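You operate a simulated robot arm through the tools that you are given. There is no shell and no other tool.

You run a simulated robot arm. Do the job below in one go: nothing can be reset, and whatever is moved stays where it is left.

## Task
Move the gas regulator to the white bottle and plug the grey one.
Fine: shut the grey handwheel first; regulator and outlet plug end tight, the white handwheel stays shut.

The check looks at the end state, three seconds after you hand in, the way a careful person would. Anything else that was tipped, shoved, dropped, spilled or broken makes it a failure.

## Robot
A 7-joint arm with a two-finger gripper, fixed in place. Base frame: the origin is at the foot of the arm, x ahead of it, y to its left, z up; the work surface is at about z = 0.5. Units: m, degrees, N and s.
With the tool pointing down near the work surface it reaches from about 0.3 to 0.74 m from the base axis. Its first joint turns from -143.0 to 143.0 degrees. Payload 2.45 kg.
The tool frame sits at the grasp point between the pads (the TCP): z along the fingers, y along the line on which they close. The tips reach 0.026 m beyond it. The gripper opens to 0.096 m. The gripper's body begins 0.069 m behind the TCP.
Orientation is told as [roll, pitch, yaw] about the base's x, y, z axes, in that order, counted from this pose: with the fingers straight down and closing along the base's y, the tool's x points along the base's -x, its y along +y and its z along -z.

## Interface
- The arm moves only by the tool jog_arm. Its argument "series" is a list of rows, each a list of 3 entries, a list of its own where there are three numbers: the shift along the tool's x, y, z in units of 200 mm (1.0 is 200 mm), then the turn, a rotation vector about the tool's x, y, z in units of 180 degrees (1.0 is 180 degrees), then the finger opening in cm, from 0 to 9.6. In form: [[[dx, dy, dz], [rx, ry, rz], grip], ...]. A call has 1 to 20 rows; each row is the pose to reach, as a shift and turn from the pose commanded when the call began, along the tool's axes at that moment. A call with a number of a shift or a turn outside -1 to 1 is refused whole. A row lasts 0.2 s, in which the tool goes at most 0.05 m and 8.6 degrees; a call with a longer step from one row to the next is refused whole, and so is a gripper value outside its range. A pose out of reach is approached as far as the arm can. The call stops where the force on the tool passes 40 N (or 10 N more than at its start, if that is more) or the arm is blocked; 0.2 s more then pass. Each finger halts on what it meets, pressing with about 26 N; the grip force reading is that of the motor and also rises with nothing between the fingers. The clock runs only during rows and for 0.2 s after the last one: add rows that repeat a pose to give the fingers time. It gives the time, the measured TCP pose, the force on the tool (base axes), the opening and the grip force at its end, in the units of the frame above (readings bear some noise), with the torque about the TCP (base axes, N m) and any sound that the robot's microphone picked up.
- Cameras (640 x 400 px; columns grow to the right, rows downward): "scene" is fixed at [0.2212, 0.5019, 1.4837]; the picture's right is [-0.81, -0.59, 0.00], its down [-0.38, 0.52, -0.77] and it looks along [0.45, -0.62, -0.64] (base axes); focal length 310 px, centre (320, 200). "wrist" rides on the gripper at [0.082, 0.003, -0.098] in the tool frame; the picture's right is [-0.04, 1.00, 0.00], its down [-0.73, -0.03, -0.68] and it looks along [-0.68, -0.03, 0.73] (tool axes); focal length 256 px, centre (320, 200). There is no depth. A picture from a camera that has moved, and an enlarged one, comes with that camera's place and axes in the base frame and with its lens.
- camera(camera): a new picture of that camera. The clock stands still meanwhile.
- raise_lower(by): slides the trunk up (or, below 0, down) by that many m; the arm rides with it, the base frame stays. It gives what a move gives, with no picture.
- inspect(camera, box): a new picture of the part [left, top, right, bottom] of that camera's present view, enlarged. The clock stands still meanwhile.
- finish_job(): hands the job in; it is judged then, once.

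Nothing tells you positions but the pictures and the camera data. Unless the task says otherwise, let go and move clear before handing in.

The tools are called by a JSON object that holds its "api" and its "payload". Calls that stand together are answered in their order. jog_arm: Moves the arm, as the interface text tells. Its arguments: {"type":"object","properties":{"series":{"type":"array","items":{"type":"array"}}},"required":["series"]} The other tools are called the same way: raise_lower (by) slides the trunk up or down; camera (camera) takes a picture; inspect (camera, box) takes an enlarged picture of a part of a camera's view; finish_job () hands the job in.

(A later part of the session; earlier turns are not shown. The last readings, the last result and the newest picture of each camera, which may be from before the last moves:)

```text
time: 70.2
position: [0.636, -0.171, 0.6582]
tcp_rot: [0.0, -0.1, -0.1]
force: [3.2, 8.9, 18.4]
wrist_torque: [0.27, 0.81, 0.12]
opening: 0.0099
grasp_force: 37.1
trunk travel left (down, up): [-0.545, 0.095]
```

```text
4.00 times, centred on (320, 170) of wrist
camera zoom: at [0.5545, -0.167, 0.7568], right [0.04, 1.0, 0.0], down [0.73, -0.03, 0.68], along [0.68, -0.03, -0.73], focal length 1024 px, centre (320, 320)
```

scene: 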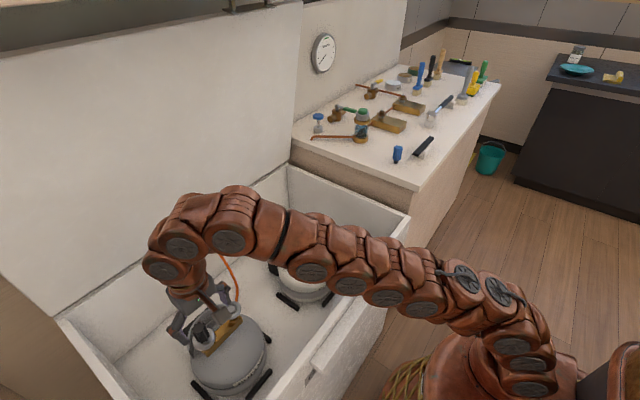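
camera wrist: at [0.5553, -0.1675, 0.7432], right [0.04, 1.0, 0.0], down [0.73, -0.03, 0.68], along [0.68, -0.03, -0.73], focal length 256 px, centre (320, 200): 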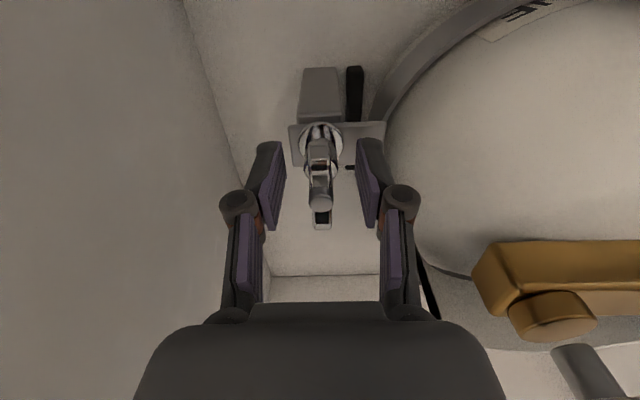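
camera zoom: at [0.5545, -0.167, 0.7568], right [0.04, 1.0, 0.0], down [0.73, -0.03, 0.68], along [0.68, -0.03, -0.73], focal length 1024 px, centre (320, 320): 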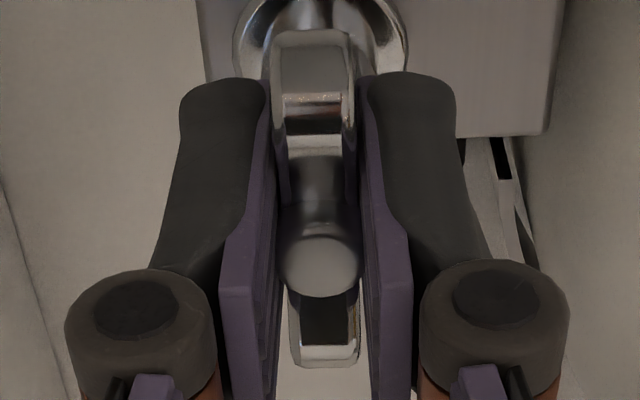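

Gripped at 10 mm, but there is an 18 N upward reaction. I ease up 3 mm and watch whether the plug lifts freely or is threaded in.

{"api": "jog_arm", "payload": {"series": [[[0, 0, -0.005], [0, 0, 0], 0.3], [[0, 0, -0.01], [0, 0, 0], 0.3], [[0, 0, -0.015], [0, 0, 0], 0.3], [[0, 0, -0.015], [0, 0, 0], 0.3]]}}

{"api": "inspect", "payload": {"camera": "wrist", "box": [260, 120, 380, 220]}}

{"api": "inspect", "payload": {"camera": "scene", "box": [325, 215, 375, 265]}}

```text
time: 71.2
position: [0.6352, -0.1699, 0.6591]
tcp_rot: [0.0, 0.0, -0.1]
force: [20.3, 1.8, -20.0]
wrist_torque: [0.01, -0.9, 0.1]
opening: 0.0099
grasp_force: 37.6
trunk travel left (down, up): [-0.545, 0.095]
```

```text
4.00 times, centred on (320, 170) of wrist
camera zoom: at [0.5548, -0.167, 0.7571], right [0.04, 1.0, 0.0], down [0.73, -0.03, 0.68], along [0.68, -0.03, -0.73], focal length 1024 px, centre (320, 320)
```

zoom: 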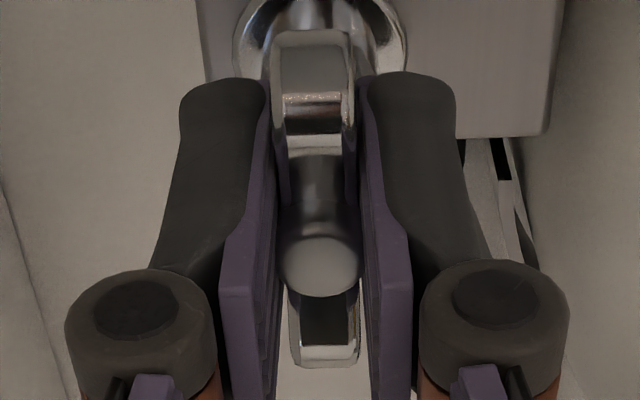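

```text
8.00 times, centred on (350, 240) of scene
camera zoom: at [0.2212, 0.5019, 1.4837], right [-0.81, -0.59, 0.0], down [-0.38, 0.52, -0.77], along [0.45, -0.62, -0.64], focal length 2477 px, centre (80, -120)
```

zoom: 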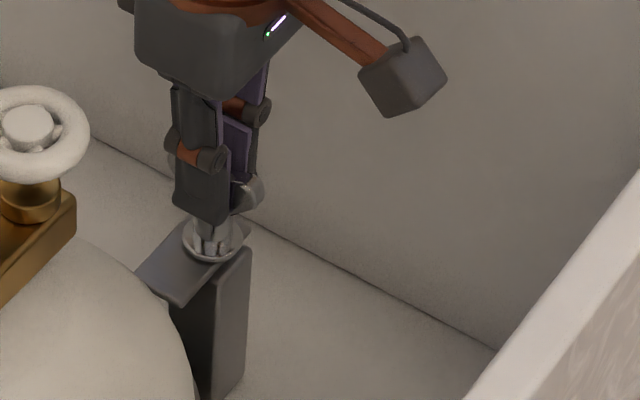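

The plug is screwed into the bracket (it resists a 20 N pull). The side wall limits how far the camera can swing, so I first neutralise the force and turn counter-clockwise only about 30°, watching the response.

{"api": "jog_arm", "payload": {"series": [[[0, 0, 0.008], [0, 0, 0], 0.3], [[0, 0, 0.008], [0, 0, 0], 0.3]]}}

{"api": "jog_arm", "payload": {"series": [[[0, 0, 0], [0, 0, -0.04], 0.3], [[0, 0, 0], [0, 0, -0.08], 0.3], [[0, 0, 0], [0, 0, -0.12], 0.3], [[0, 0, 0], [0, 0, -0.16], 0.3], [[0, 0, 0], [0, 0, -0.16], 0.3]]}}

{"api": "inspect", "payload": {"camera": "wrist", "box": [260, 120, 380, 220]}}

{"api": "inspect", "payload": {"camera": "scene", "box": [310, 190, 390, 260]}}

```text
time: 71.8
position: [0.6339, -0.1701, 0.6595]
tcp_rot: [0.1, 0.0, -0.2]
force: [12.6, 0.2, -4.6]
wrist_torque: [0.05, 0.55, 0.15]
opening: 0.01
grasp_force: 37.0
trunk travel left (down, up): [-0.545, 0.095]
```

```text
time: 73.0
position: [0.6353, -0.1685, 0.6582]
tcp_rot: [0.0, 0.0, 28.8]
force: [16.4, 3.5, -13.4]
wrist_torque: [-0.2, -0.01, 0.08]
opening: 0.01
grasp_force: 37.3
trunk travel left (down, up): [-0.545, 0.095]
```

```text
4.00 times, centred on (320, 170) of wrist
camera zoom: at [0.5632, -0.2069, 0.7571], right [-0.45, 0.9, 0.0], down [0.66, 0.33, 0.68], along [0.61, 0.3, -0.73], focal length 1024 px, centre (320, 320)
```

zoom: 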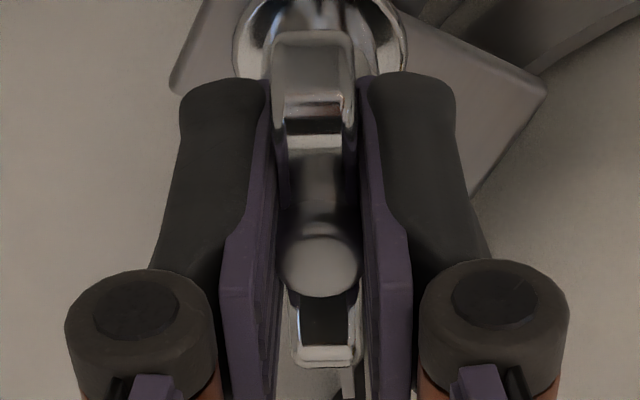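

```text
5.71 times, centred on (350, 225) of scene
camera zoom: at [0.2212, 0.5019, 1.4837], right [-0.81, -0.59, 0.0], down [-0.38, 0.52, -0.77], along [0.45, -0.62, -0.64], focal length 1770 px, centre (149, 57)
```

zoom: 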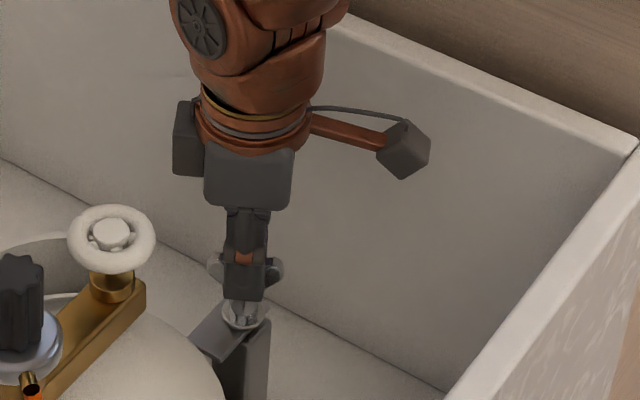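

The plug turns with the grip. I continue to 60°, easing the sideways load.

{"api": "jog_arm", "payload": {"series": [[[-0.005, -0.001, 0.003], [0, 0, -0.04], 0.3], [[-0.005, -0.001, 0.003], [0, 0, -0.08], 0.3], [[-0.005, -0.001, 0.003], [0, 0, -0.12], 0.3], [[-0.005, -0.001, 0.003], [0, 0, -0.16], 0.3], [[-0.005, -0.001, 0.003], [0, 0, -0.173], 0.3], [[-0.005, -0.001, 0.003], [0, 0, -0.173], 0.3]]}}

{"api": "camera", "payload": {"camera": "wrist"}}

{"api": "inspect", "payload": {"camera": "scene", "box": [310, 190, 390, 260]}}

```text
time: 74.5
position: [0.6357, -0.1706, 0.6588]
tcp_rot: [0.0, 0.0, 59.7]
force: [-3.7, 0.4, 6.7]
wrist_torque: [-0.6, 0.46, 0.0]
opening: 0.0101
grasp_force: 37.6
trunk travel left (down, up): [-0.545, 0.095]
```

```text
taken
camera wrist: at [0.5925, -0.2394, 0.7571], right [-0.84, 0.54, 0.0], down [0.39, 0.62, 0.68], along [0.36, 0.57, -0.73], focal length 256 px, centre (320, 200)
```

wrist: 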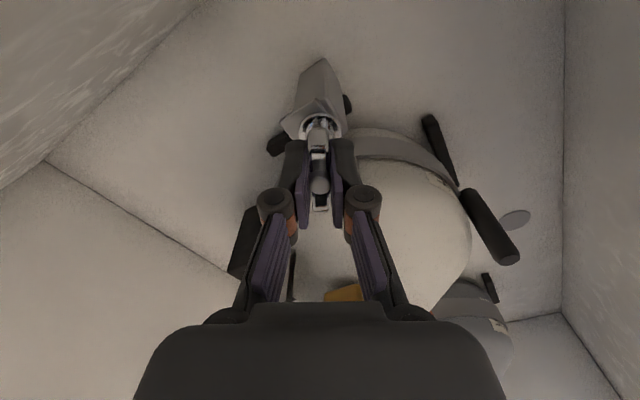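

```text
5.71 times, centred on (350, 225) of scene
camera zoom: at [0.2212, 0.5019, 1.4837], right [-0.81, -0.59, 0.0], down [-0.38, 0.52, -0.77], along [0.45, -0.62, -0.64], focal length 1770 px, centre (149, 57)
```

zoom: 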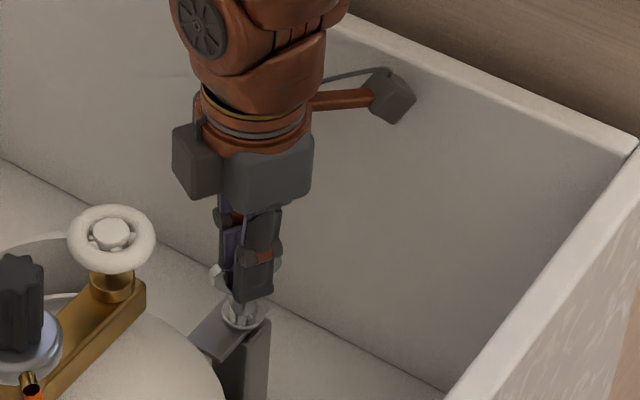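

I test with a gentle upward pull whether 60° was enough.

{"api": "jog_arm", "payload": {"series": [[[0, 0, -0.005], [0, 0, 0], 0.3], [[0, 0, -0.01], [0, 0, 0], 0.3], [[0, 0, -0.01], [0, 0, 0], 0.3]]}}

```text
time: 75.2
position: [0.6356, -0.1698, 0.6576]
tcp_rot: [0.2, 0.0, 59.6]
force: [5.6, -9.6, -27.7]
wrist_torque: [0.14, -0.34, -0.03]
opening: 0.0099
grasp_force: 37.5
trunk travel left (down, up): [-0.545, 0.095]
```

It is still threaded. To avoid the camera hitting the chest wall beyond 60°, I release, rise, swing the wrist half a turn (the wings are symmetric), and will regrip with the camera on the inner side.

{"api": "jog_arm", "payload": {"series": [[[0, 0, 0.01], [0, 0, 0], 0.3], [[0, 0, 0.01], [0, 0, 0], 1.5], [[0, 0, 0.01], [0, 0, 0], 3.0], [[0, 0, 0.01], [0, 0, 0], 4.0], [[0, 0, 0.01], [0, 0, 0], 4.0], [[0, 0, -0.15], [0, 0, 0], 4.0], [[0, 0, -0.35], [0, 0, 0], 4.0], [[0, 0, -0.55], [0, 0, 0], 4.0], [[0, 0, -0.65], [0, 0, 0], 4.0]]}}

{"api": "camera", "payload": {"camera": "wrist"}}

{"api": "inspect", "payload": {"camera": "wrist", "box": [260, 60, 380, 160]}}

```text
time: 77.2
position: [0.6325, -0.1687, 0.7903]
tcp_rot: [0.1, 0.0, 59.8]
force: [0.6, -0.4, -0.2]
wrist_torque: [-0.02, 0.05, -0.02]
opening: 0.0399
grasp_force: 0.0
trunk travel left (down, up): [-0.545, 0.095]
```

```text
taken
camera wrist: at [0.5906, -0.2372, 0.8883], right [-0.84, 0.54, 0.0], down [0.39, 0.62, 0.68], along [0.37, 0.57, -0.73], focal length 256 px, centre (320, 200)
```

wrist: 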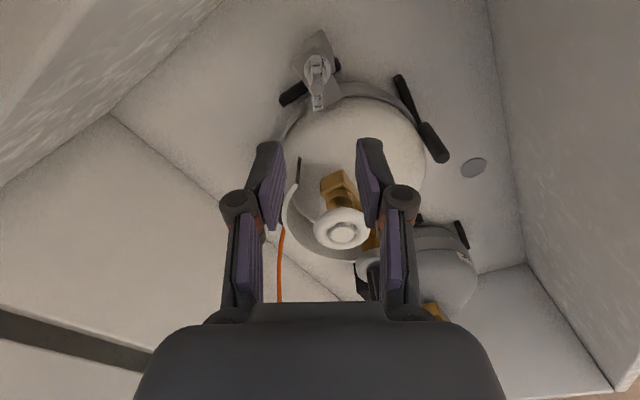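

```text
4.00 times, centred on (320, 110) of wrist
camera zoom: at [0.5906, -0.2372, 0.8883], right [-0.84, 0.54, 0.0], down [0.39, 0.62, 0.68], along [0.37, 0.57, -0.73], focal length 1024 px, centre (320, 560)
```

zoom: 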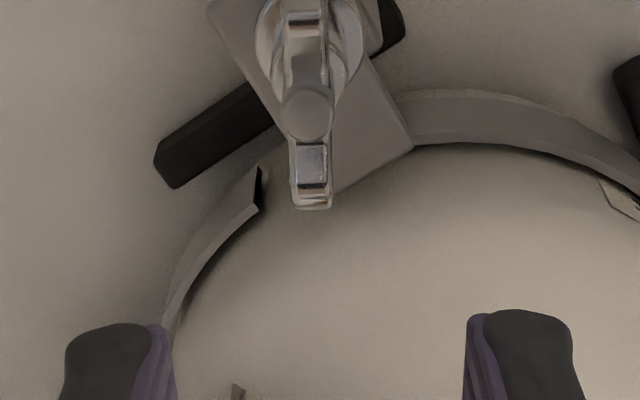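

The plug stayed put with its wings at 60°; its axis refines to (0.635, -0.1705). I now swing the wrist clockwise by 180°.

{"api": "jog_arm", "payload": {"series": [[[0, 0, 0], [0, 0, 0.046], 4.0], [[0, 0, 0], [0, 0, 0.092], 4.0], [[0, 0, 0], [0, 0, 0.138], 4.0], [[0, 0, 0], [0, 0, 0.184], 4.0], [[0, 0, 0], [0, 0, 0.23], 4.0], [[0, 0, 0], [0, 0, 0.276], 4.0], [[0, 0, 0], [0, 0, 0.322], 4.0], [[0, 0, 0], [0, 0, 0.368], 4.0], [[0, 0, 0], [0, 0, 0.414], 4.0], [[0, 0, 0], [0, 0, 0.46], 4.0], [[0, 0, 0], [0, 0, 0.5], 4.0], [[0, 0, 0], [0, 0, 0.5], 4.0]]}}

{"api": "jog_arm", "payload": {"series": [[[0, 0, 0], [0, 0, 0.046], 4.0], [[0, 0, 0], [0, 0, 0.092], 4.0], [[0, 0, 0], [0, 0, 0.138], 4.0], [[0, 0, 0], [0, 0, 0.184], 4.0], [[0, 0, 0], [0, 0, 0.23], 4.0], [[0, 0, 0], [0, 0, 0.276], 4.0], [[0, 0, 0], [0, 0, 0.322], 4.0], [[0, 0, 0], [0, 0, 0.368], 4.0], [[0, 0, 0], [0, 0, 0.414], 4.0], [[0, 0, 0], [0, 0, 0.46], 4.0], [[0, 0, 0], [0, 0, 0.499], 4.0], [[0, 0, 0], [0, 0, 0.499], 4.0]]}}

{"api": "camera", "payload": {"camera": "wrist"}}

{"api": "inspect", "payload": {"camera": "scene", "box": [270, 170, 400, 270]}}

```text
time: 79.8
position: [0.6357, -0.1697, 0.7909]
tcp_rot: [0.0, 0.0, -30.3]
force: [1.4, 0.0, -0.9]
wrist_torque: [0.0, 0.01, 0.01]
opening: 0.0399
grasp_force: 0.2
trunk travel left (down, up): [-0.545, 0.095]
```

```text
time: 82.5
position: [0.6354, -0.1697, 0.7911]
tcp_rot: [-0.1, 0.0, -120.2]
force: [0.8, 0.3, 0.1]
wrist_torque: [0.02, 0.03, 0.02]
opening: 0.0401
grasp_force: 0.1
trunk travel left (down, up): [-0.545, 0.095]
```

```text
taken
camera wrist: at [0.6806, -0.1014, 0.8894], right [0.84, -0.54, 0.0], down [-0.39, -0.62, 0.68], along [-0.36, -0.57, -0.73], focal length 256 px, centre (320, 200)
```

wrist: 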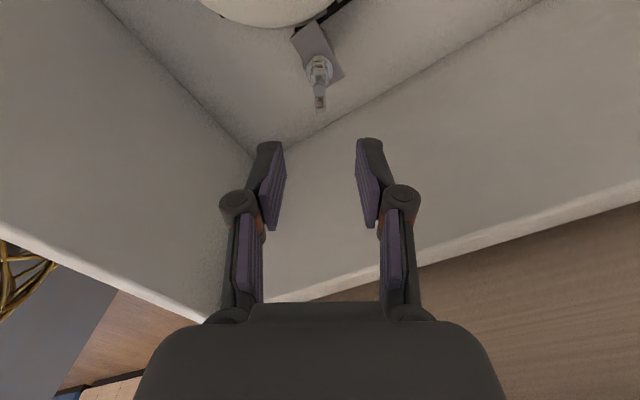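

```text
4.00 times, centred on (335, 220) of scene
camera zoom: at [0.2212, 0.5019, 1.4837], right [-0.81, -0.59, 0.0], down [-0.38, 0.52, -0.77], along [0.45, -0.62, -0.64], focal length 1239 px, centre (260, 120)
```

zoom: 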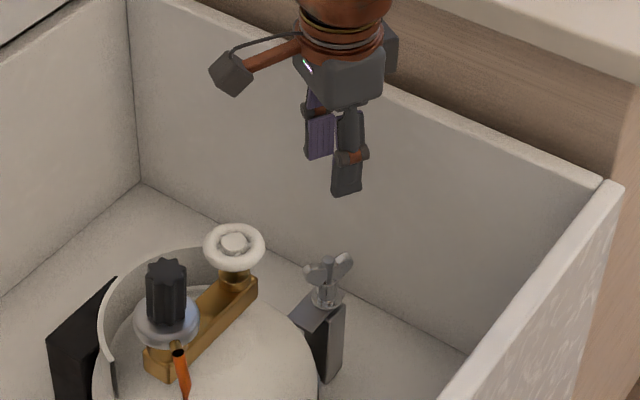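

Wrist is at -120°. I check alignment over the plug from this side.

{"api": "inspect", "payload": {"camera": "wrist", "box": [260, 40, 380, 140]}}

```text
4.00 times, centred on (320, 90) of wrist
camera zoom: at [0.6806, -0.1014, 0.8894], right [0.84, -0.54, 0.0], down [-0.39, -0.62, 0.68], along [-0.36, -0.57, -0.73], focal length 1024 px, centre (320, 640)
```

zoom: 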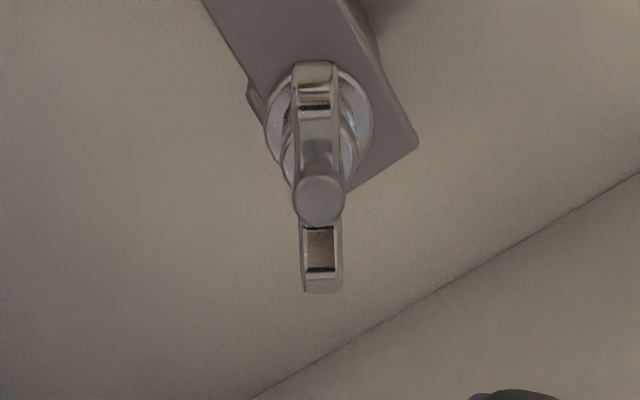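

Aligned within about 1 mm. I tilt the tool 12° away from the camera side (about the closing axis, so the pads stay flush with the wings) to lift the camera clear of the white handwheel.

{"api": "jog_arm", "payload": {"series": [[[-0.01, -0.002, 0], [0, 0.033, 0], 4.0], [[-0.02, -0.002, 0], [0, 0.0667, 0], 4.0], [[-0.02, -0.002, 0], [0, 0.0667, 0], 4.0]]}}

{"api": "inspect", "payload": {"camera": "wrist", "box": [240, 40, 400, 200]}}

{"api": "inspect", "payload": {"camera": "scene", "box": [270, 170, 400, 270]}}

```text
time: 83.2
position: [0.632, -0.1727, 0.7902]
tcp_rot: [0.0, 12.0, -120.1]
force: [0.5, -0.1, 0.1]
wrist_torque: [0.02, 0.0, -0.02]
opening: 0.0402
grasp_force: 0.1
trunk travel left (down, up): [-0.545, 0.095]
```

```text
2.50 times, centred on (320, 120) of wrist
camera zoom: at [0.6666, -0.1237, 0.9039], right [0.85, -0.53, -0.01], down [-0.46, -0.73, 0.51], along [-0.28, -0.43, -0.86], focal length 640 px, centre (320, 400)
```

zoom: 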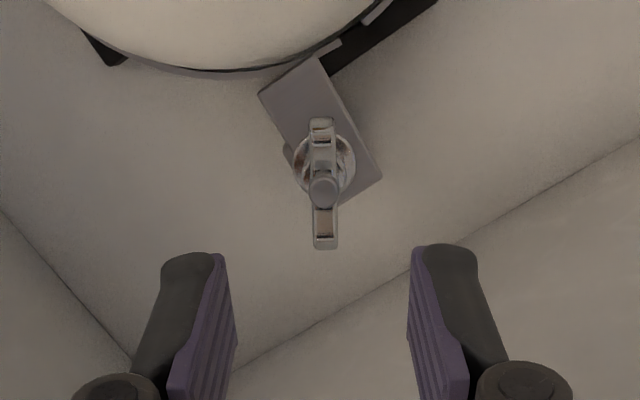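

```text
4.00 times, centred on (335, 220) of scene
camera zoom: at [0.2212, 0.5019, 1.4837], right [-0.81, -0.59, 0.0], down [-0.38, 0.52, -0.77], along [0.45, -0.62, -0.64], focal length 1239 px, centre (260, 120)
```

zoom: 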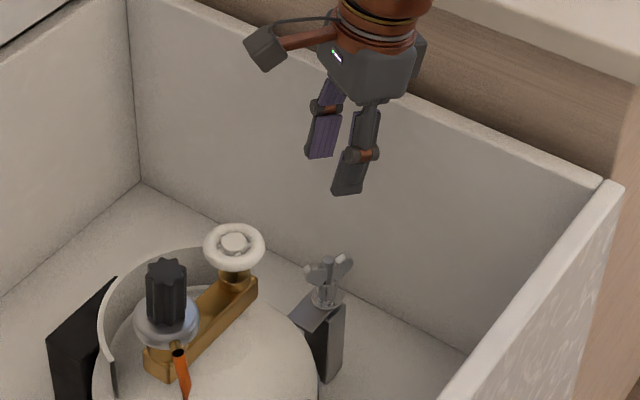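

The tilt is in place with the camera now about 0.114 m above the TCP. I descend vertically toward the plug.

{"api": "jog_arm", "payload": {"series": [[[-0.03, 0, 0.141], [0, 0, 0], 4.0], [[-0.06, 0, 0.282], [0, 0, 0], 4.0], [[-0.0935, 0, 0.44], [0, 0, 0], 4.0], [[-0.0935, 0, 0.44], [0, 0, 0], 4.0]]}}

{"api": "camera", "payload": {"camera": "wrist"}}

{"api": "inspect", "payload": {"camera": "scene", "box": [280, 180, 380, 260]}}

```text
time: 84.2
position: [0.6328, -0.1737, 0.6999]
tcp_rot: [0.0, 11.9, -119.9]
force: [-1.0, 0.2, -0.3]
wrist_torque: [-0.01, 0.01, -0.02]
opening: 0.04
grasp_force: 0.0
trunk travel left (down, up): [-0.545, 0.095]
```

```text
taken
camera wrist: at [0.6666, -0.124, 0.8133], right [0.85, -0.53, -0.01], down [-0.46, -0.73, 0.51], along [-0.28, -0.43, -0.86], focal length 256 px, centre (320, 200)
```

wrist: 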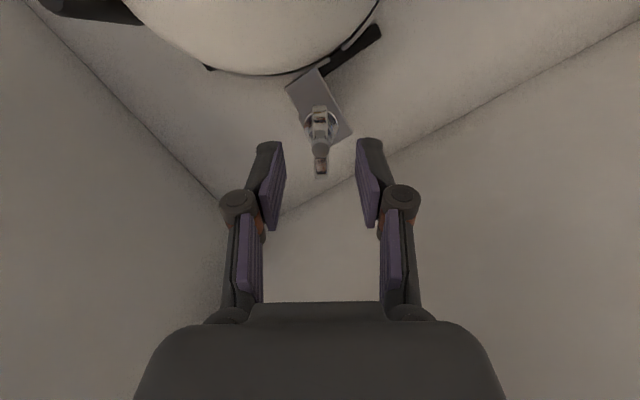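

```text
5.00 times, centred on (330, 220) of scene
camera zoom: at [0.2212, 0.5019, 1.4837], right [-0.81, -0.59, 0.0], down [-0.38, 0.52, -0.77], along [0.45, -0.62, -0.64], focal length 1548 px, centre (270, 100)
```

zoom: 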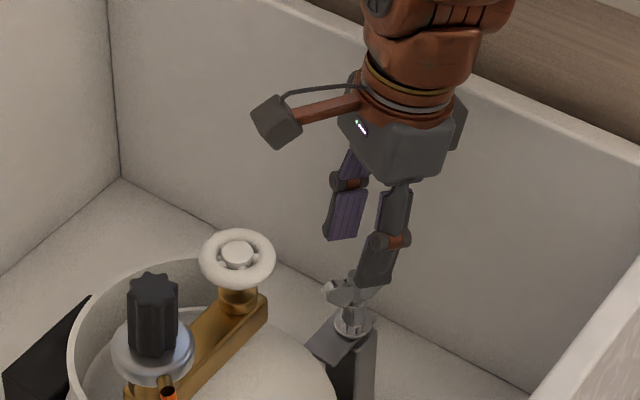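

Clearance to the handwheel is still good. I go down the last 41 mm and close on the wings.

{"api": "jog_arm", "payload": {"series": [[[-0.02, 0, 0.1], [0, 0, 0], 4.0], [[-0.042, 0, 0.2], [0, 0, 0], 4.0], [[-0.042, 0, 0.2], [0, 0, 0], 4.0]]}}

{"api": "inspect", "payload": {"camera": "wrist", "box": [240, 100, 400, 230]}}

{"api": "inspect", "payload": {"camera": "scene", "box": [280, 180, 380, 260]}}

```text
time: 85.0
position: [0.6334, -0.1726, 0.6583]
tcp_rot: [0.0, 12.0, -120.0]
force: [0.5, 0.3, -0.2]
wrist_torque: [0.0, -0.01, 0.02]
opening: 0.04
grasp_force: 0.1
trunk travel left (down, up): [-0.545, 0.095]
```

```text
3.08 times, centred on (320, 165) of wrist
camera zoom: at [0.6671, -0.1233, 0.7725], right [0.85, -0.53, -0.01], down [-0.46, -0.73, 0.51], along [-0.28, -0.43, -0.86], focal length 788 px, centre (320, 308)
```

zoom: 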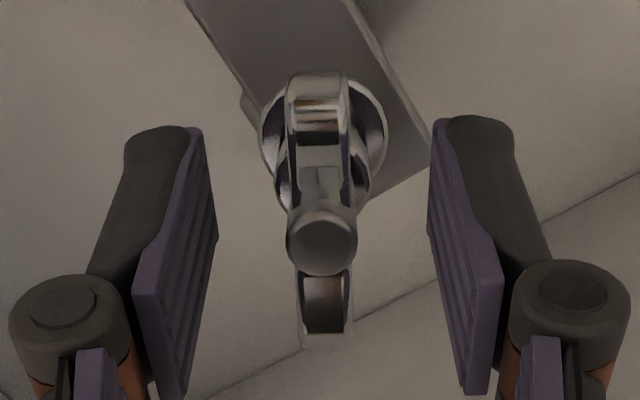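

```text
5.00 times, centred on (330, 220) of scene
camera zoom: at [0.2212, 0.5019, 1.4837], right [-0.81, -0.59, 0.0], down [-0.38, 0.52, -0.77], along [0.45, -0.62, -0.64], focal length 1548 px, centre (270, 100)
```

zoom: 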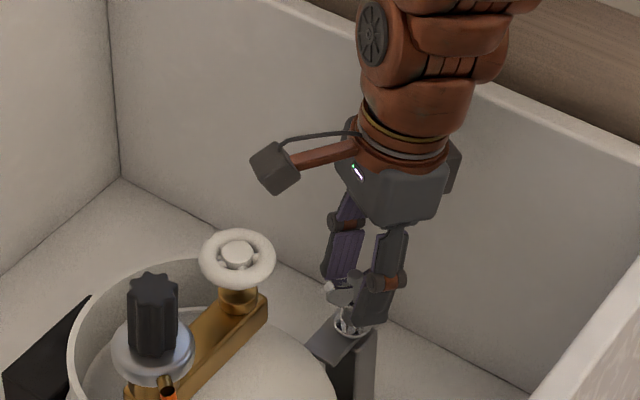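

Well centred on the wings and clear of everything; I close the fingers.

{"api": "jog_arm", "payload": {"series": [[[0, 0, 0], [0, 0, 0], 2.5], [[0, 0, 0], [0, 0, 0], 1.2], [[0, 0, 0], [0, 0, 0], 0.6], [[0, 0, 0], [0, 0, 0], 0.6], [[0, 0, 0], [0, 0, 0], 0.6]]}}

{"api": "inspect", "payload": {"camera": "wrist", "box": [240, 100, 400, 230]}}

```text
time: 86.2
position: [0.6334, -0.1727, 0.6614]
tcp_rot: [0.0, 11.9, -120.1]
force: [0.7, -0.1, 0.8]
wrist_torque: [-0.06, 0.01, -0.01]
opening: 0.0098
grasp_force: 37.6
trunk travel left (down, up): [-0.545, 0.095]
```

```text
3.08 times, centred on (320, 165) of wrist
camera zoom: at [0.6673, -0.1235, 0.7729], right [0.85, -0.53, -0.01], down [-0.46, -0.73, 0.51], along [-0.28, -0.43, -0.86], focal length 788 px, centre (320, 308)
```

zoom: 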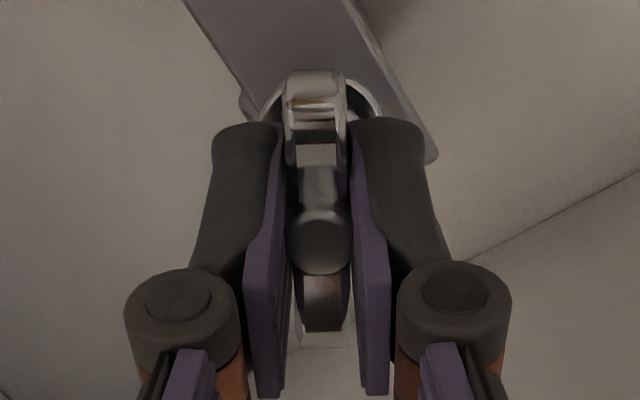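

The grip is well centred with no side load. I continue unscrewing counter-clockwise about the vertical plug axis by 56°, keeping the tilt.

{"api": "jog_arm", "payload": {"series": [[[0.0001, 0.0019, 0], [0.0092, 0, -0.0435], 0.6], [[0.0005, 0.0037, 0.0001], [0.0185, 0, -0.0869], 0.6], [[0.0012, 0.0055, 0.0002], [0.0277, 0, -0.1304], 0.6], [[0.002, 0.0072, 0.0004], [0.037, 0, -0.1739], 0.6], [[0.003, 0.0087, 0.0006], [0.0462, 0, -0.2174], 0.6], [[0.0043, 0.01, 0.0009], [0.0554, 0, -0.2608], 0.6], [[0.0057, 0.0112, 0.0012], [0.0647, 0, -0.3043], 0.6], [[0.0057, 0.0112, 0.0012], [0.0647, 0, -0.3043], 0.6]]}}

{"api": "inspect", "payload": {"camera": "wrist", "box": [240, 100, 400, 230]}}

{"api": "inspect", "payload": {"camera": "scene", "box": [280, 180, 380, 260]}}

```text
time: 88.0
position: [0.6355, -0.1731, 0.6621]
tcp_rot: [0.0, 11.9, -64.1]
force: [11.8, -0.2, -9.1]
wrist_torque: [0.19, -0.2, -0.02]
opening: 0.0101
grasp_force: 37.0
trunk travel left (down, up): [-0.545, 0.095]
```

```text
3.08 times, centred on (320, 165) of wrist
camera zoom: at [0.6145, -0.1186, 0.7729], right [0.92, 0.4, -0.01], down [0.35, -0.78, 0.51], along [0.2, -0.47, -0.86], focal length 788 px, centre (320, 308)
```

zoom: 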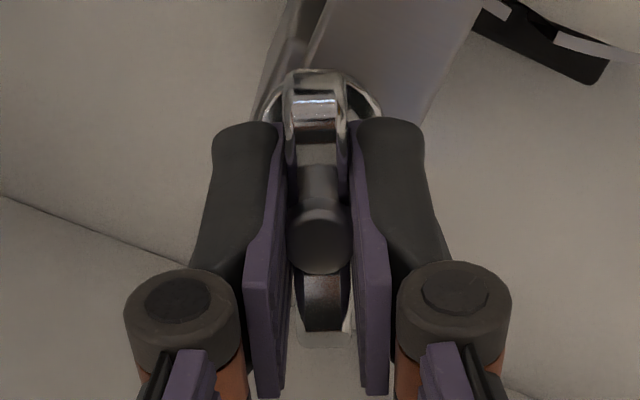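

```text
5.00 times, centred on (330, 220) of scene
camera zoom: at [0.2212, 0.5019, 1.4837], right [-0.81, -0.59, 0.0], down [-0.38, 0.52, -0.77], along [0.45, -0.62, -0.64], focal length 1548 px, centre (270, 100)
```

zoom: 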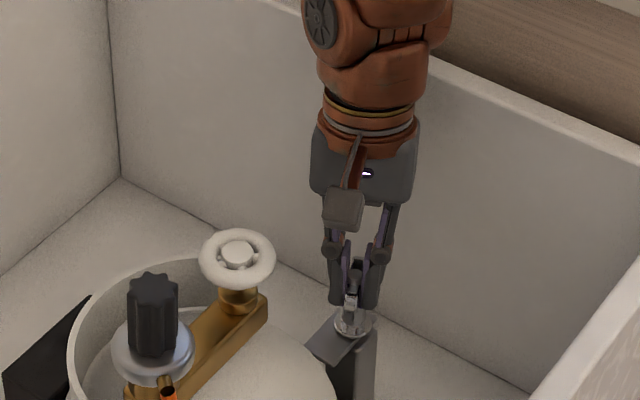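

Total 116° now. I pull up gently to see if it is free.

{"api": "jog_arm", "payload": {"series": [[[0.001, 0, -0.005], [0, 0, 0], 0.6], [[0.002, 0, -0.0098], [0, 0, 0], 0.6], [[0.002, 0, -0.0098], [0, 0, 0], 0.6]]}}

```text
time: 88.8
position: [0.6358, -0.1725, 0.6627]
tcp_rot: [0.0, 12.2, -64.1]
force: [6.6, 6.4, 2.5]
wrist_torque: [0.27, -0.13, -0.01]
opening: 0.0122
grasp_force: 4.5
trunk travel left (down, up): [-0.545, 0.095]
```

{"api": "inspect", "payload": {"camera": "wrist", "box": [240, 100, 400, 230]}}

{"api": "inspect", "payload": {"camera": "scene", "box": [310, 210, 360, 260]}}

```text
3.08 times, centred on (320, 165) of wrist
camera zoom: at [0.6133, -0.118, 0.7765], right [0.92, 0.4, -0.01], down [0.35, -0.79, 0.51], along [0.2, -0.47, -0.86], focal length 788 px, centre (320, 308)
```

zoom: 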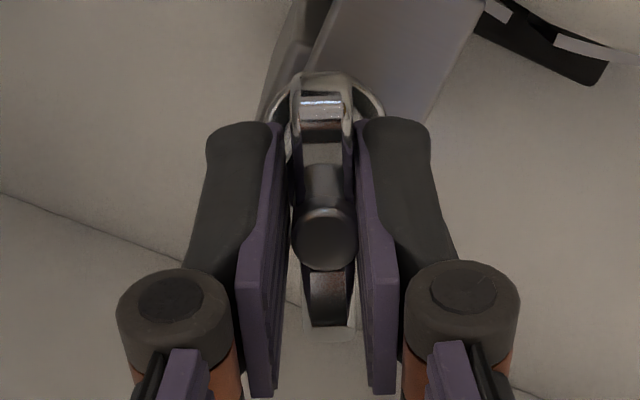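

```text
8.00 times, centred on (335, 235) of scene
camera zoom: at [0.2212, 0.5019, 1.4837], right [-0.81, -0.59, 0.0], down [-0.38, 0.52, -0.77], along [0.45, -0.62, -0.64], focal length 2477 px, centre (200, -80)
```

zoom: 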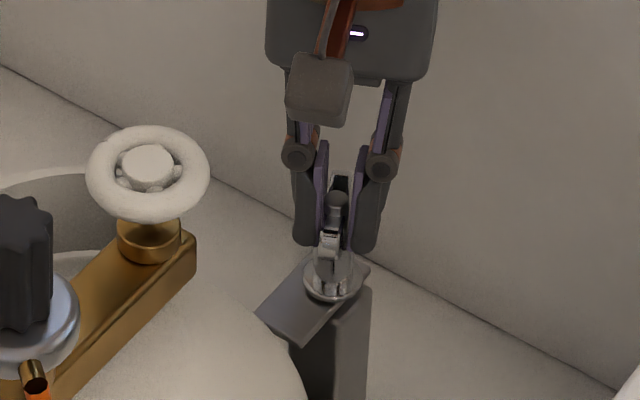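

{"api": "jog_arm", "payload": {"series": [[[0, 0, 0], [0, 0, 0], 0.4], [[0, 0, 0], [0, 0, 0], 0.4]]}}

{"api": "inspect", "payload": {"camera": "wrist", "box": [240, 100, 400, 230]}}

```text
time: 89.5
position: [0.6351, -0.1721, 0.6629]
tcp_rot: [0.0, 12.0, -64.2]
force: [9.4, 7.0, 4.3]
wrist_torque: [0.22, -0.25, -0.04]
opening: 0.0116
grasp_force: 5.7
trunk travel left (down, up): [-0.545, 0.095]
```

```text
3.08 times, centred on (320, 165) of wrist
camera zoom: at [0.6136, -0.1182, 0.7758], right [0.92, 0.4, -0.01], down [0.35, -0.79, 0.51], along [0.2, -0.47, -0.86], focal length 788 px, centre (320, 308)
```

zoom: 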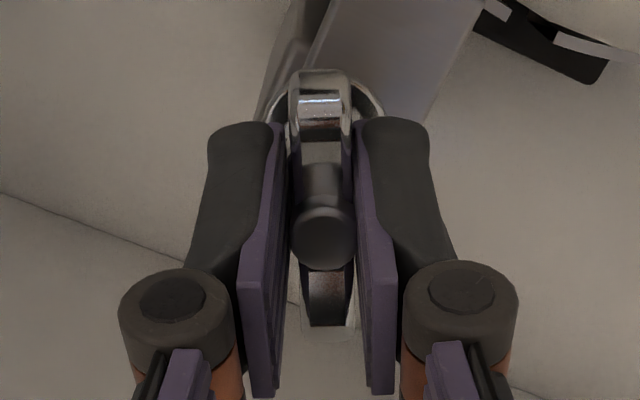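

{"api": "jog_arm", "payload": {"series": [[[0, 0, 0], [0, 0, 0], 0.2], [[0, 0, 0], [0, 0, 0], 0.2], [[0, 0, 0], [0, 0, 0], 0.2], [[0, 0, 0], [0, 0, 0], 0.2]]}}

```text
time: 90.5
position: [0.6346, -0.1724, 0.6624]
tcp_rot: [0.0, 12.0, -64.1]
force: [13.3, 6.8, 2.5]
wrist_torque: [0.09, -0.35, -0.05]
opening: 0.0116
grasp_force: 6.6
trunk travel left (down, up): [-0.545, 0.095]
```

{"api": "jog_arm", "payload": {"series": [[[0.002, 0, -0.01], [0, 0, 0], 0.2], [[0.004, 0, -0.02], [0, 0, 0], 0.2], [[0.004, 0, -0.02], [0, 0, 0], 0.2]]}}

{"api": "inspect", "payload": {"camera": "wrist", "box": [240, 100, 400, 230]}}

{"api": "inspect", "payload": {"camera": "scene", "box": [310, 210, 360, 260]}}

```text
time: 91.2
position: [0.6364, -0.1723, 0.6653]
tcp_rot: [0.0, 12.0, -64.1]
force: [10.6, 5.6, -4.8]
wrist_torque: [0.09, -0.22, -0.01]
opening: 0.0107
grasp_force: 6.2
trunk travel left (down, up): [-0.545, 0.095]
```

```text
3.08 times, centred on (320, 165) of wrist
camera zoom: at [0.6141, -0.118, 0.7788], right [0.92, 0.4, -0.01], down [0.35, -0.79, 0.51], along [0.2, -0.47, -0.86], focal length 788 px, centre (320, 308)
```

zoom: 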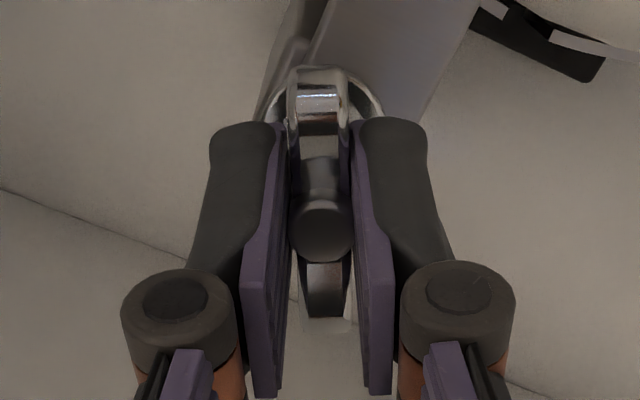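

```text
8.00 times, centred on (335, 235) of scene
camera zoom: at [0.2212, 0.5019, 1.4837], right [-0.81, -0.59, 0.0], down [-0.38, 0.52, -0.77], along [0.45, -0.62, -0.64], focal length 2477 px, centre (200, -80)
```

zoom: 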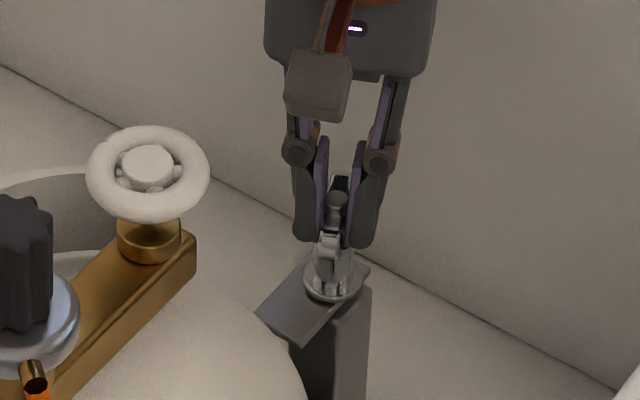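

The fingers slid up the plug rather than lifting it, and the grip reading dropped. I open, go back down to the original grip height and regrip.

{"api": "jog_arm", "payload": {"series": [[[0, 0, 0], [0, 0, 0], 1.8], [[0, 0, 0], [0, 0, 0], 2.5], [[-0.006, 0, 0.028], [0, 0, 0], 2.5], [[-0.006, 0, 0.028], [0, 0, 0], 2.5]]}}

{"api": "camera", "payload": {"camera": "wrist"}}

{"api": "inspect", "payload": {"camera": "wrist", "box": [240, 100, 400, 230]}}

```text
time: 92.2
position: [0.6351, -0.1724, 0.6602]
tcp_rot: [0.0, 12.0, -64.0]
force: [-0.2, 0.8, -0.1]
wrist_torque: [0.01, 0.04, -0.02]
opening: 0.0252
grasp_force: 0.2
trunk travel left (down, up): [-0.545, 0.095]
```

```text
taken
camera wrist: at [0.6136, -0.1182, 0.7739], right [0.92, 0.4, -0.01], down [0.35, -0.79, 0.51], along [0.2, -0.47, -0.86], focal length 256 px, centre (320, 200)
```

wrist: 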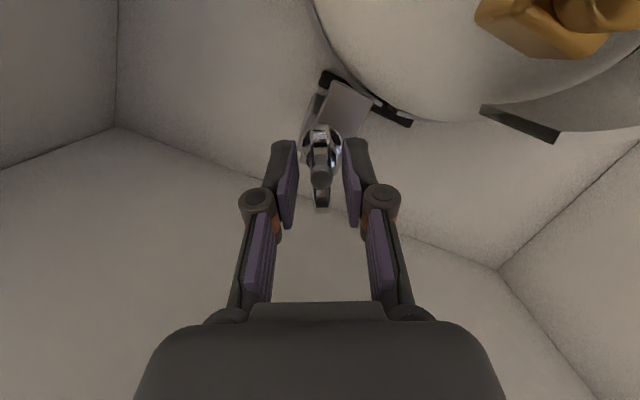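

```text
3.08 times, centred on (320, 165) of wrist
camera zoom: at [0.6136, -0.1182, 0.7739], right [0.92, 0.4, -0.01], down [0.35, -0.79, 0.51], along [0.2, -0.47, -0.86], focal length 788 px, centre (320, 308)
```

zoom: 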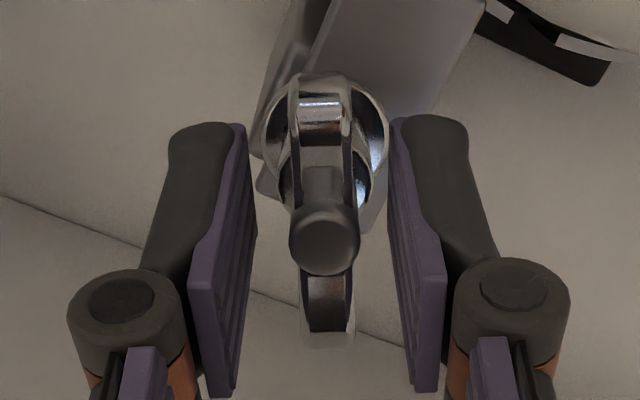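

{"api": "jog_arm", "payload": {"series": [[[0, 0, 0.0], [0, 0, 0], 1.4], [[0, 0, 0], [0, 0, 0], 0.6], [[0, 0, 0], [0, 0, 0], 0.2], [[0, 0, 0], [0, 0, 0], 0.2], [[0, 0, 0], [0, 0, 0], 0.2]]}}

{"api": "inspect", "payload": {"camera": "wrist", "box": [240, 100, 400, 230]}}

```text
time: 93.5
position: [0.636, -0.1727, 0.6609]
tcp_rot: [0.0, 12.0, -63.9]
force: [11.2, 6.5, -0.6]
wrist_torque: [-0.05, -0.35, -0.04]
opening: 0.0099
grasp_force: 37.2
trunk travel left (down, up): [-0.545, 0.095]
```

```text
3.08 times, centred on (320, 165) of wrist
camera zoom: at [0.6142, -0.118, 0.7738], right [0.92, 0.4, -0.01], down [0.35, -0.79, 0.51], along [0.2, -0.47, -0.86], focal length 788 px, centre (320, 308)
```

zoom: 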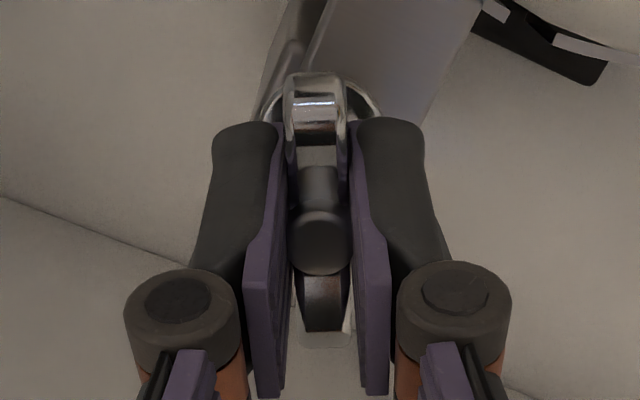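

Full grip force is back. I recentre by 1.2 mm along the closing direction and try a small pull again.

{"api": "jog_arm", "payload": {"series": [[[0, 0.006, 0], [0, 0, 0], 0.2], [[0, 0.006, 0], [0, 0, 0], 0.2]]}}

{"api": "jog_arm", "payload": {"series": [[[0.001, 0, -0.0045], [0, 0, 0], 0.2], [[0.001, 0, -0.0045], [0, 0, 0], 0.2]]}}

```text
time: 94.0
position: [0.6361, -0.173, 0.6604]
tcp_rot: [0.0, 12.0, -63.9]
force: [7.7, 6.2, 4.4]
wrist_torque: [-0.32, -0.34, 0.0]
opening: 0.0098
grasp_force: 37.7
trunk travel left (down, up): [-0.545, 0.095]
```

```text
time: 94.7
position: [0.6361, -0.173, 0.6604]
tcp_rot: [-0.1, 12.1, -64.1]
force: [5.4, 7.7, -6.4]
wrist_torque: [-0.83, -0.59, -0.03]
opening: 0.0099
grasp_force: 37.4
trunk travel left (down, up): [-0.545, 0.095]
```

It is still held by thread. I continue counter-clockwise another 56°.

{"api": "jog_arm", "payload": {"series": [[[0.0001, 0.0019, 0], [0.0092, 0, -0.0435], 0.2], [[0.0005, 0.0037, 0.0001], [0.0185, 0, -0.0869], 0.2], [[0.0012, 0.0055, 0.0002], [0.0277, 0, -0.1304], 0.2], [[0.002, 0.0072, 0.0004], [0.037, 0, -0.1739], 0.2], [[0.003, 0.0087, 0.0006], [0.0462, 0, -0.2174], 0.2], [[0.0043, 0.01, 0.0009], [0.0554, 0, -0.2608], 0.2], [[0.0057, 0.0112, 0.0012], [0.0647, 0, -0.3043], 0.2], [[0.0057, 0.0112, 0.0012], [0.0647, 0, -0.3043], 0.2]]}}

{"api": "inspect", "payload": {"camera": "wrist", "box": [240, 100, 400, 230]}}

{"api": "inspect", "payload": {"camera": "scene", "box": [310, 210, 360, 260]}}

```text
time: 96.5
position: [0.6374, -0.1701, 0.6615]
tcp_rot: [0.0, 12.0, -8.0]
force: [-12.8, 11.2, -8.7]
wrist_torque: [0.2, -0.36, -0.06]
opening: 0.0099
grasp_force: 37.0
trunk travel left (down, up): [-0.545, 0.095]
```

```text
3.08 times, centred on (320, 165) of wrist
camera zoom: at [0.5807, -0.1595, 0.774], right [0.18, 0.98, -0.01], down [0.85, -0.15, 0.51], along [0.5, -0.1, -0.86], focal length 788 px, centre (320, 308)
```

zoom: 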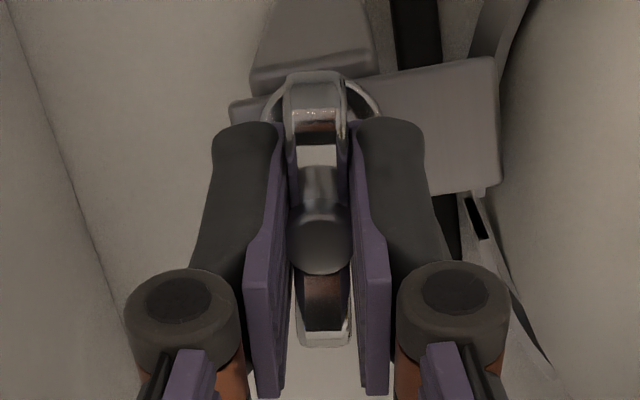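

```text
8.00 times, centred on (335, 235) of scene
camera zoom: at [0.2212, 0.5019, 1.4837], right [-0.81, -0.59, 0.0], down [-0.38, 0.52, -0.77], along [0.45, -0.62, -0.64], focal length 2477 px, centre (200, -80)
```

zoom: 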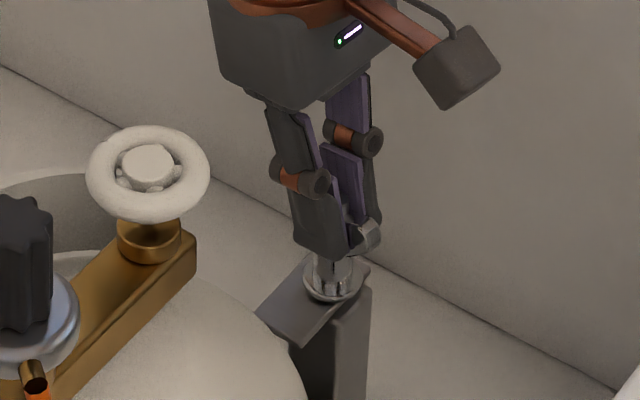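

172° total. I relieve the side load and tug upward slightly again.

{"api": "jog_arm", "payload": {"series": [[[0.0055, 0.0043, 0.0011], [0, 0, 0], 0.2], [[0.0055, 0.0043, 0.0011], [0, 0, 0], 0.2]]}}

{"api": "jog_arm", "payload": {"series": [[[0.0016, 0, -0.0073], [0, 0, 0], 0.2], [[0.0016, 0, -0.0073], [0, 0, 0], 0.2]]}}

```text
time: 97.0
position: [0.6382, -0.1705, 0.6608]
tcp_rot: [0.0, 12.0, -8.1]
force: [-9.0, 0.0, -13.2]
wrist_torque: [0.09, 0.72, 0.05]
opening: 0.0101
grasp_force: 36.7
trunk travel left (down, up): [-0.545, 0.095]
```

```text
time: 97.7
position: [0.6382, -0.1707, 0.6609]
tcp_rot: [0.1, 12.1, -8.0]
force: [-4.2, -6.5, -30.2]
wrist_torque: [-0.15, -0.06, -0.01]
opening: 0.0101
grasp_force: 37.0
trunk travel left (down, up): [-0.545, 0.095]
```

Still threaded. I relax the pull and continue counter-clockwise 56° more, from -8° to about 48°.

{"api": "jog_arm", "payload": {"series": [[[-0.0025, 0, 0.011], [0, 0, 0], 0.2], [[-0.0024, 0.0019, 0.011], [0.0092, 0, -0.0435], 0.2], [[-0.002, 0.0037, 0.0111], [0.0185, 0, -0.0869], 0.2], [[-0.0013, 0.0055, 0.0112], [0.0277, 0, -0.1304], 0.2], [[-0.0005, 0.0072, 0.0114], [0.037, 0, -0.1739], 0.2], [[0.0005, 0.0087, 0.0116], [0.0462, 0, -0.2174], 0.2], [[0.0018, 0.01, 0.0119], [0.0554, 0, -0.2608], 0.2], [[0.0032, 0.0112, 0.0122], [0.0647, 0, -0.3043], 0.2], [[0.0032, 0.0112, 0.0122], [0.0647, 0, -0.3043], 0.2]]}}

{"api": "inspect", "payload": {"camera": "wrist", "box": [240, 100, 400, 230]}}

{"api": "inspect", "payload": {"camera": "scene", "box": [290, 180, 390, 260]}}

```text
time: 99.7
position: [0.6336, -0.1694, 0.6603]
tcp_rot: [0.1, 12.1, 47.8]
force: [-18.6, -27.6, 17.0]
wrist_torque: [-0.26, 1.51, -1.77]
opening: 0.0384
grasp_force: 44.8
trunk travel left (down, up): [-0.545, 0.095]
```

```text
3.08 times, centred on (320, 165) of wrist
camera zoom: at [0.5931, -0.2113, 0.7741], right [-0.72, 0.7, -0.01], down [0.6, 0.62, 0.51], along [0.36, 0.36, -0.86], focal length 788 px, centre (320, 308)
```

zoom: 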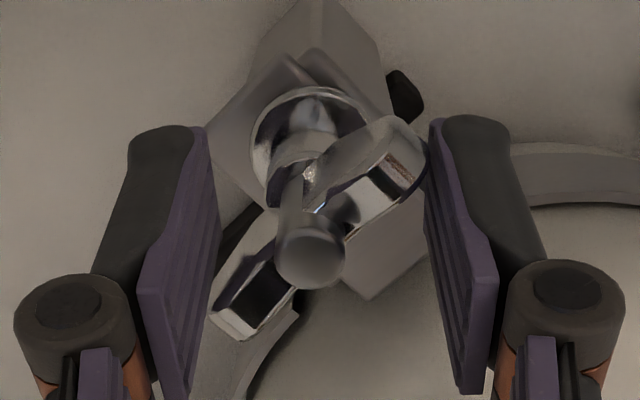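

```text
5.00 times, centred on (340, 220) of scene
camera zoom: at [0.2212, 0.5019, 1.4837], right [-0.81, -0.59, 0.0], down [-0.38, 0.52, -0.77], along [0.45, -0.62, -0.64], focal length 1548 px, centre (220, 100)
```

zoom: 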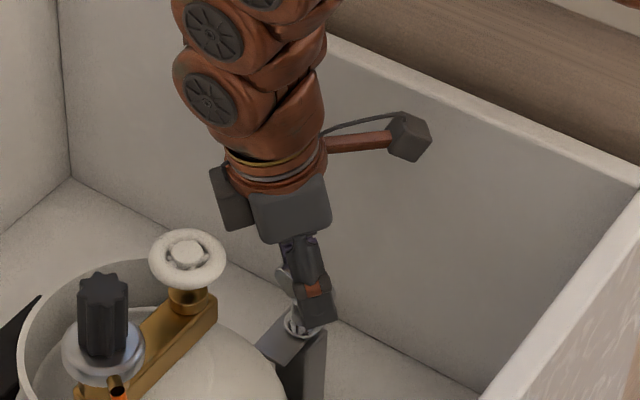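

The plug stopped turning and its wings twisted in the fingers (torque -1.8 N·m), so it hit a stop around 185°. I open the fingers, rise and take a careful look.

{"api": "jog_arm", "payload": {"series": [[[0, 0, 0], [0, 0, 0], 4.5], [[0, 0, 0], [0, 0, 0], 6.0], [[0, 0, 0], [0, 0, 0], 6.0], [[0.01, 0, -0.06], [0, 0, 0], 6.0], [[0.04, 0, -0.2], [0, 0, 0], 6.0], [[0.08, 0, -0.4], [0, 0, 0], 6.0], [[0.08, 0, -0.4], [0, 0, 0], 6.0]]}}

{"api": "camera", "payload": {"camera": "wrist"}}

{"api": "inspect", "payload": {"camera": "wrist", "box": [270, 60, 370, 150]}}

{"api": "inspect", "payload": {"camera": "scene", "box": [320, 210, 370, 260]}}

```text
time: 101.2
position: [0.6359, -0.1663, 0.7415]
tcp_rot: [0.1, 12.0, 48.0]
force: [1.3, 0.0, 1.2]
wrist_torque: [0.04, 0.02, 0.0]
opening: 0.0598
grasp_force: 0.0
trunk travel left (down, up): [-0.545, 0.095]
```

```text
taken
camera wrist: at [0.595, -0.2094, 0.8551], right [-0.72, 0.7, -0.01], down [0.6, 0.62, 0.51], along [0.36, 0.36, -0.86], focal length 256 px, centre (320, 200)
```

wrist: 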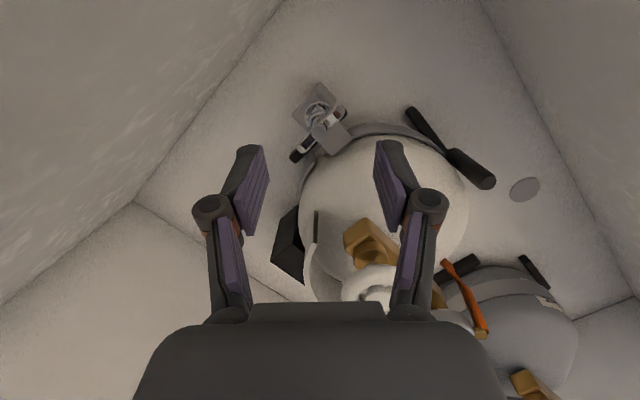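

```text
4.44 times, centred on (320, 105) of wrist
camera zoom: at [0.595, -0.2094, 0.8551], right [-0.72, 0.7, -0.01], down [0.6, 0.62, 0.51], along [0.36, 0.36, -0.86], focal length 1138 px, centre (320, 622)
```

zoom: 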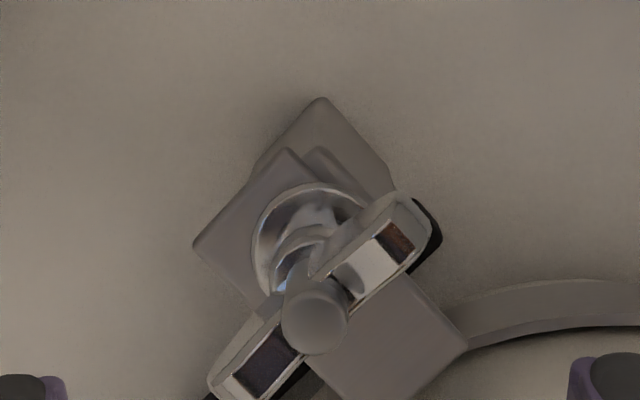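

```text
8.00 times, centred on (345, 235) of scene
camera zoom: at [0.2212, 0.5019, 1.4837], right [-0.81, -0.59, 0.0], down [-0.38, 0.52, -0.77], along [0.45, -0.62, -0.64], focal length 2477 px, centre (120, -80)
```

zoom: 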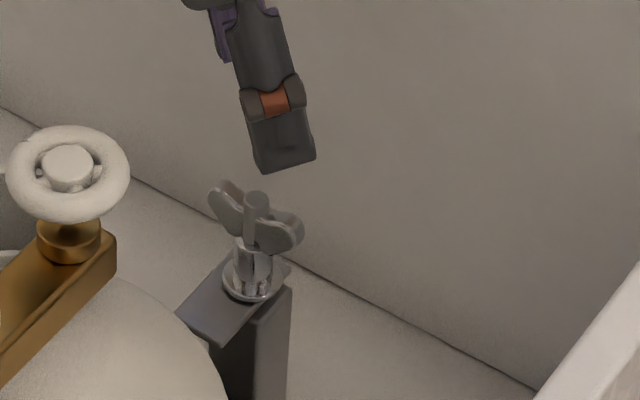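

The plug still sits in the bracket with its wings back along x (about 182° turned in total). I untilt and turn the wrist to match, then regrip and test pulling at this angle.

{"api": "jog_arm", "payload": {"series": [[[0, 0, -0.02], [0, -0.033, 0], 5.0], [[0, 0, -0.02], [0, -0.0667, 0], 4.0], [[0, 0, -0.02], [0, -0.0667, 0], 4.0]]}}

{"api": "jog_arm", "payload": {"series": [[[0, 0, 0], [0, 0, 0.045], 4.0], [[0, 0, 0], [0, 0, 0.09], 4.0], [[0, 0, 0], [0, 0, 0.135], 4.0], [[0, 0, 0], [0, 0, 0.18], 4.0], [[0, 0, 0], [0, 0, 0.225], 4.0], [[0, 0, 0], [0, 0, 0.2556], 4.0], [[0, 0, 0], [0, 0, 0.2556], 4.0]]}}

{"api": "camera", "payload": {"camera": "wrist"}}

{"api": "inspect", "payload": {"camera": "wrist", "box": [260, 60, 380, 160]}}

```text
time: 102.0
position: [0.6373, -0.1665, 0.7467]
tcp_rot: [0.0, 0.0, 47.9]
force: [-0.7, -0.4, 0.9]
wrist_torque: [-0.05, 0.0, 0.02]
opening: 0.04
grasp_force: 0.1
trunk travel left (down, up): [-0.545, 0.095]
```

```text
time: 103.7
position: [0.6375, -0.166, 0.7473]
tcp_rot: [0.0, 0.1, 1.9]
force: [-0.3, -0.9, -0.6]
wrist_torque: [-0.03, -0.01, 0.02]
opening: 0.0398
grasp_force: 0.1
trunk travel left (down, up): [-0.545, 0.095]
```

```text
taken
camera wrist: at [0.5573, -0.1655, 0.8452], right [0.01, 1.0, 0.0], down [0.73, -0.01, 0.68], along [0.68, -0.01, -0.73], focal length 256 px, centre (320, 200)
```

wrist: 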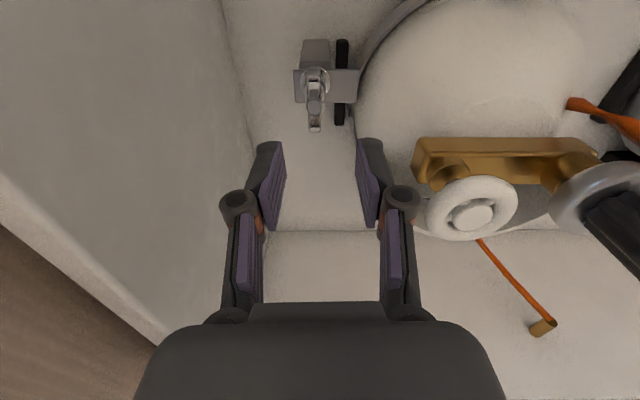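

```text
4.00 times, centred on (320, 110) of wrist
camera zoom: at [0.5573, -0.1655, 0.8452], right [0.01, 1.0, 0.0], down [0.73, -0.01, 0.68], along [0.68, -0.01, -0.73], focal length 1024 px, centre (320, 560)
```

zoom: 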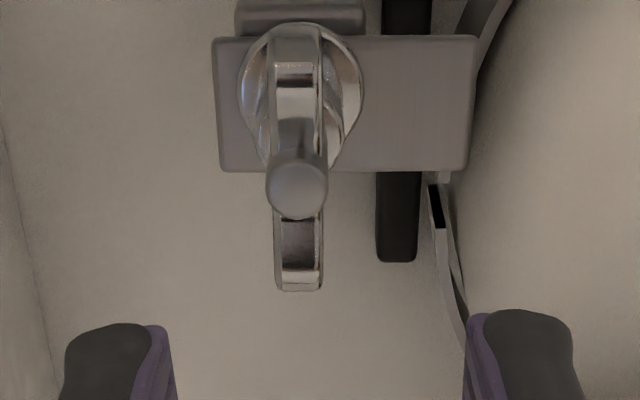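

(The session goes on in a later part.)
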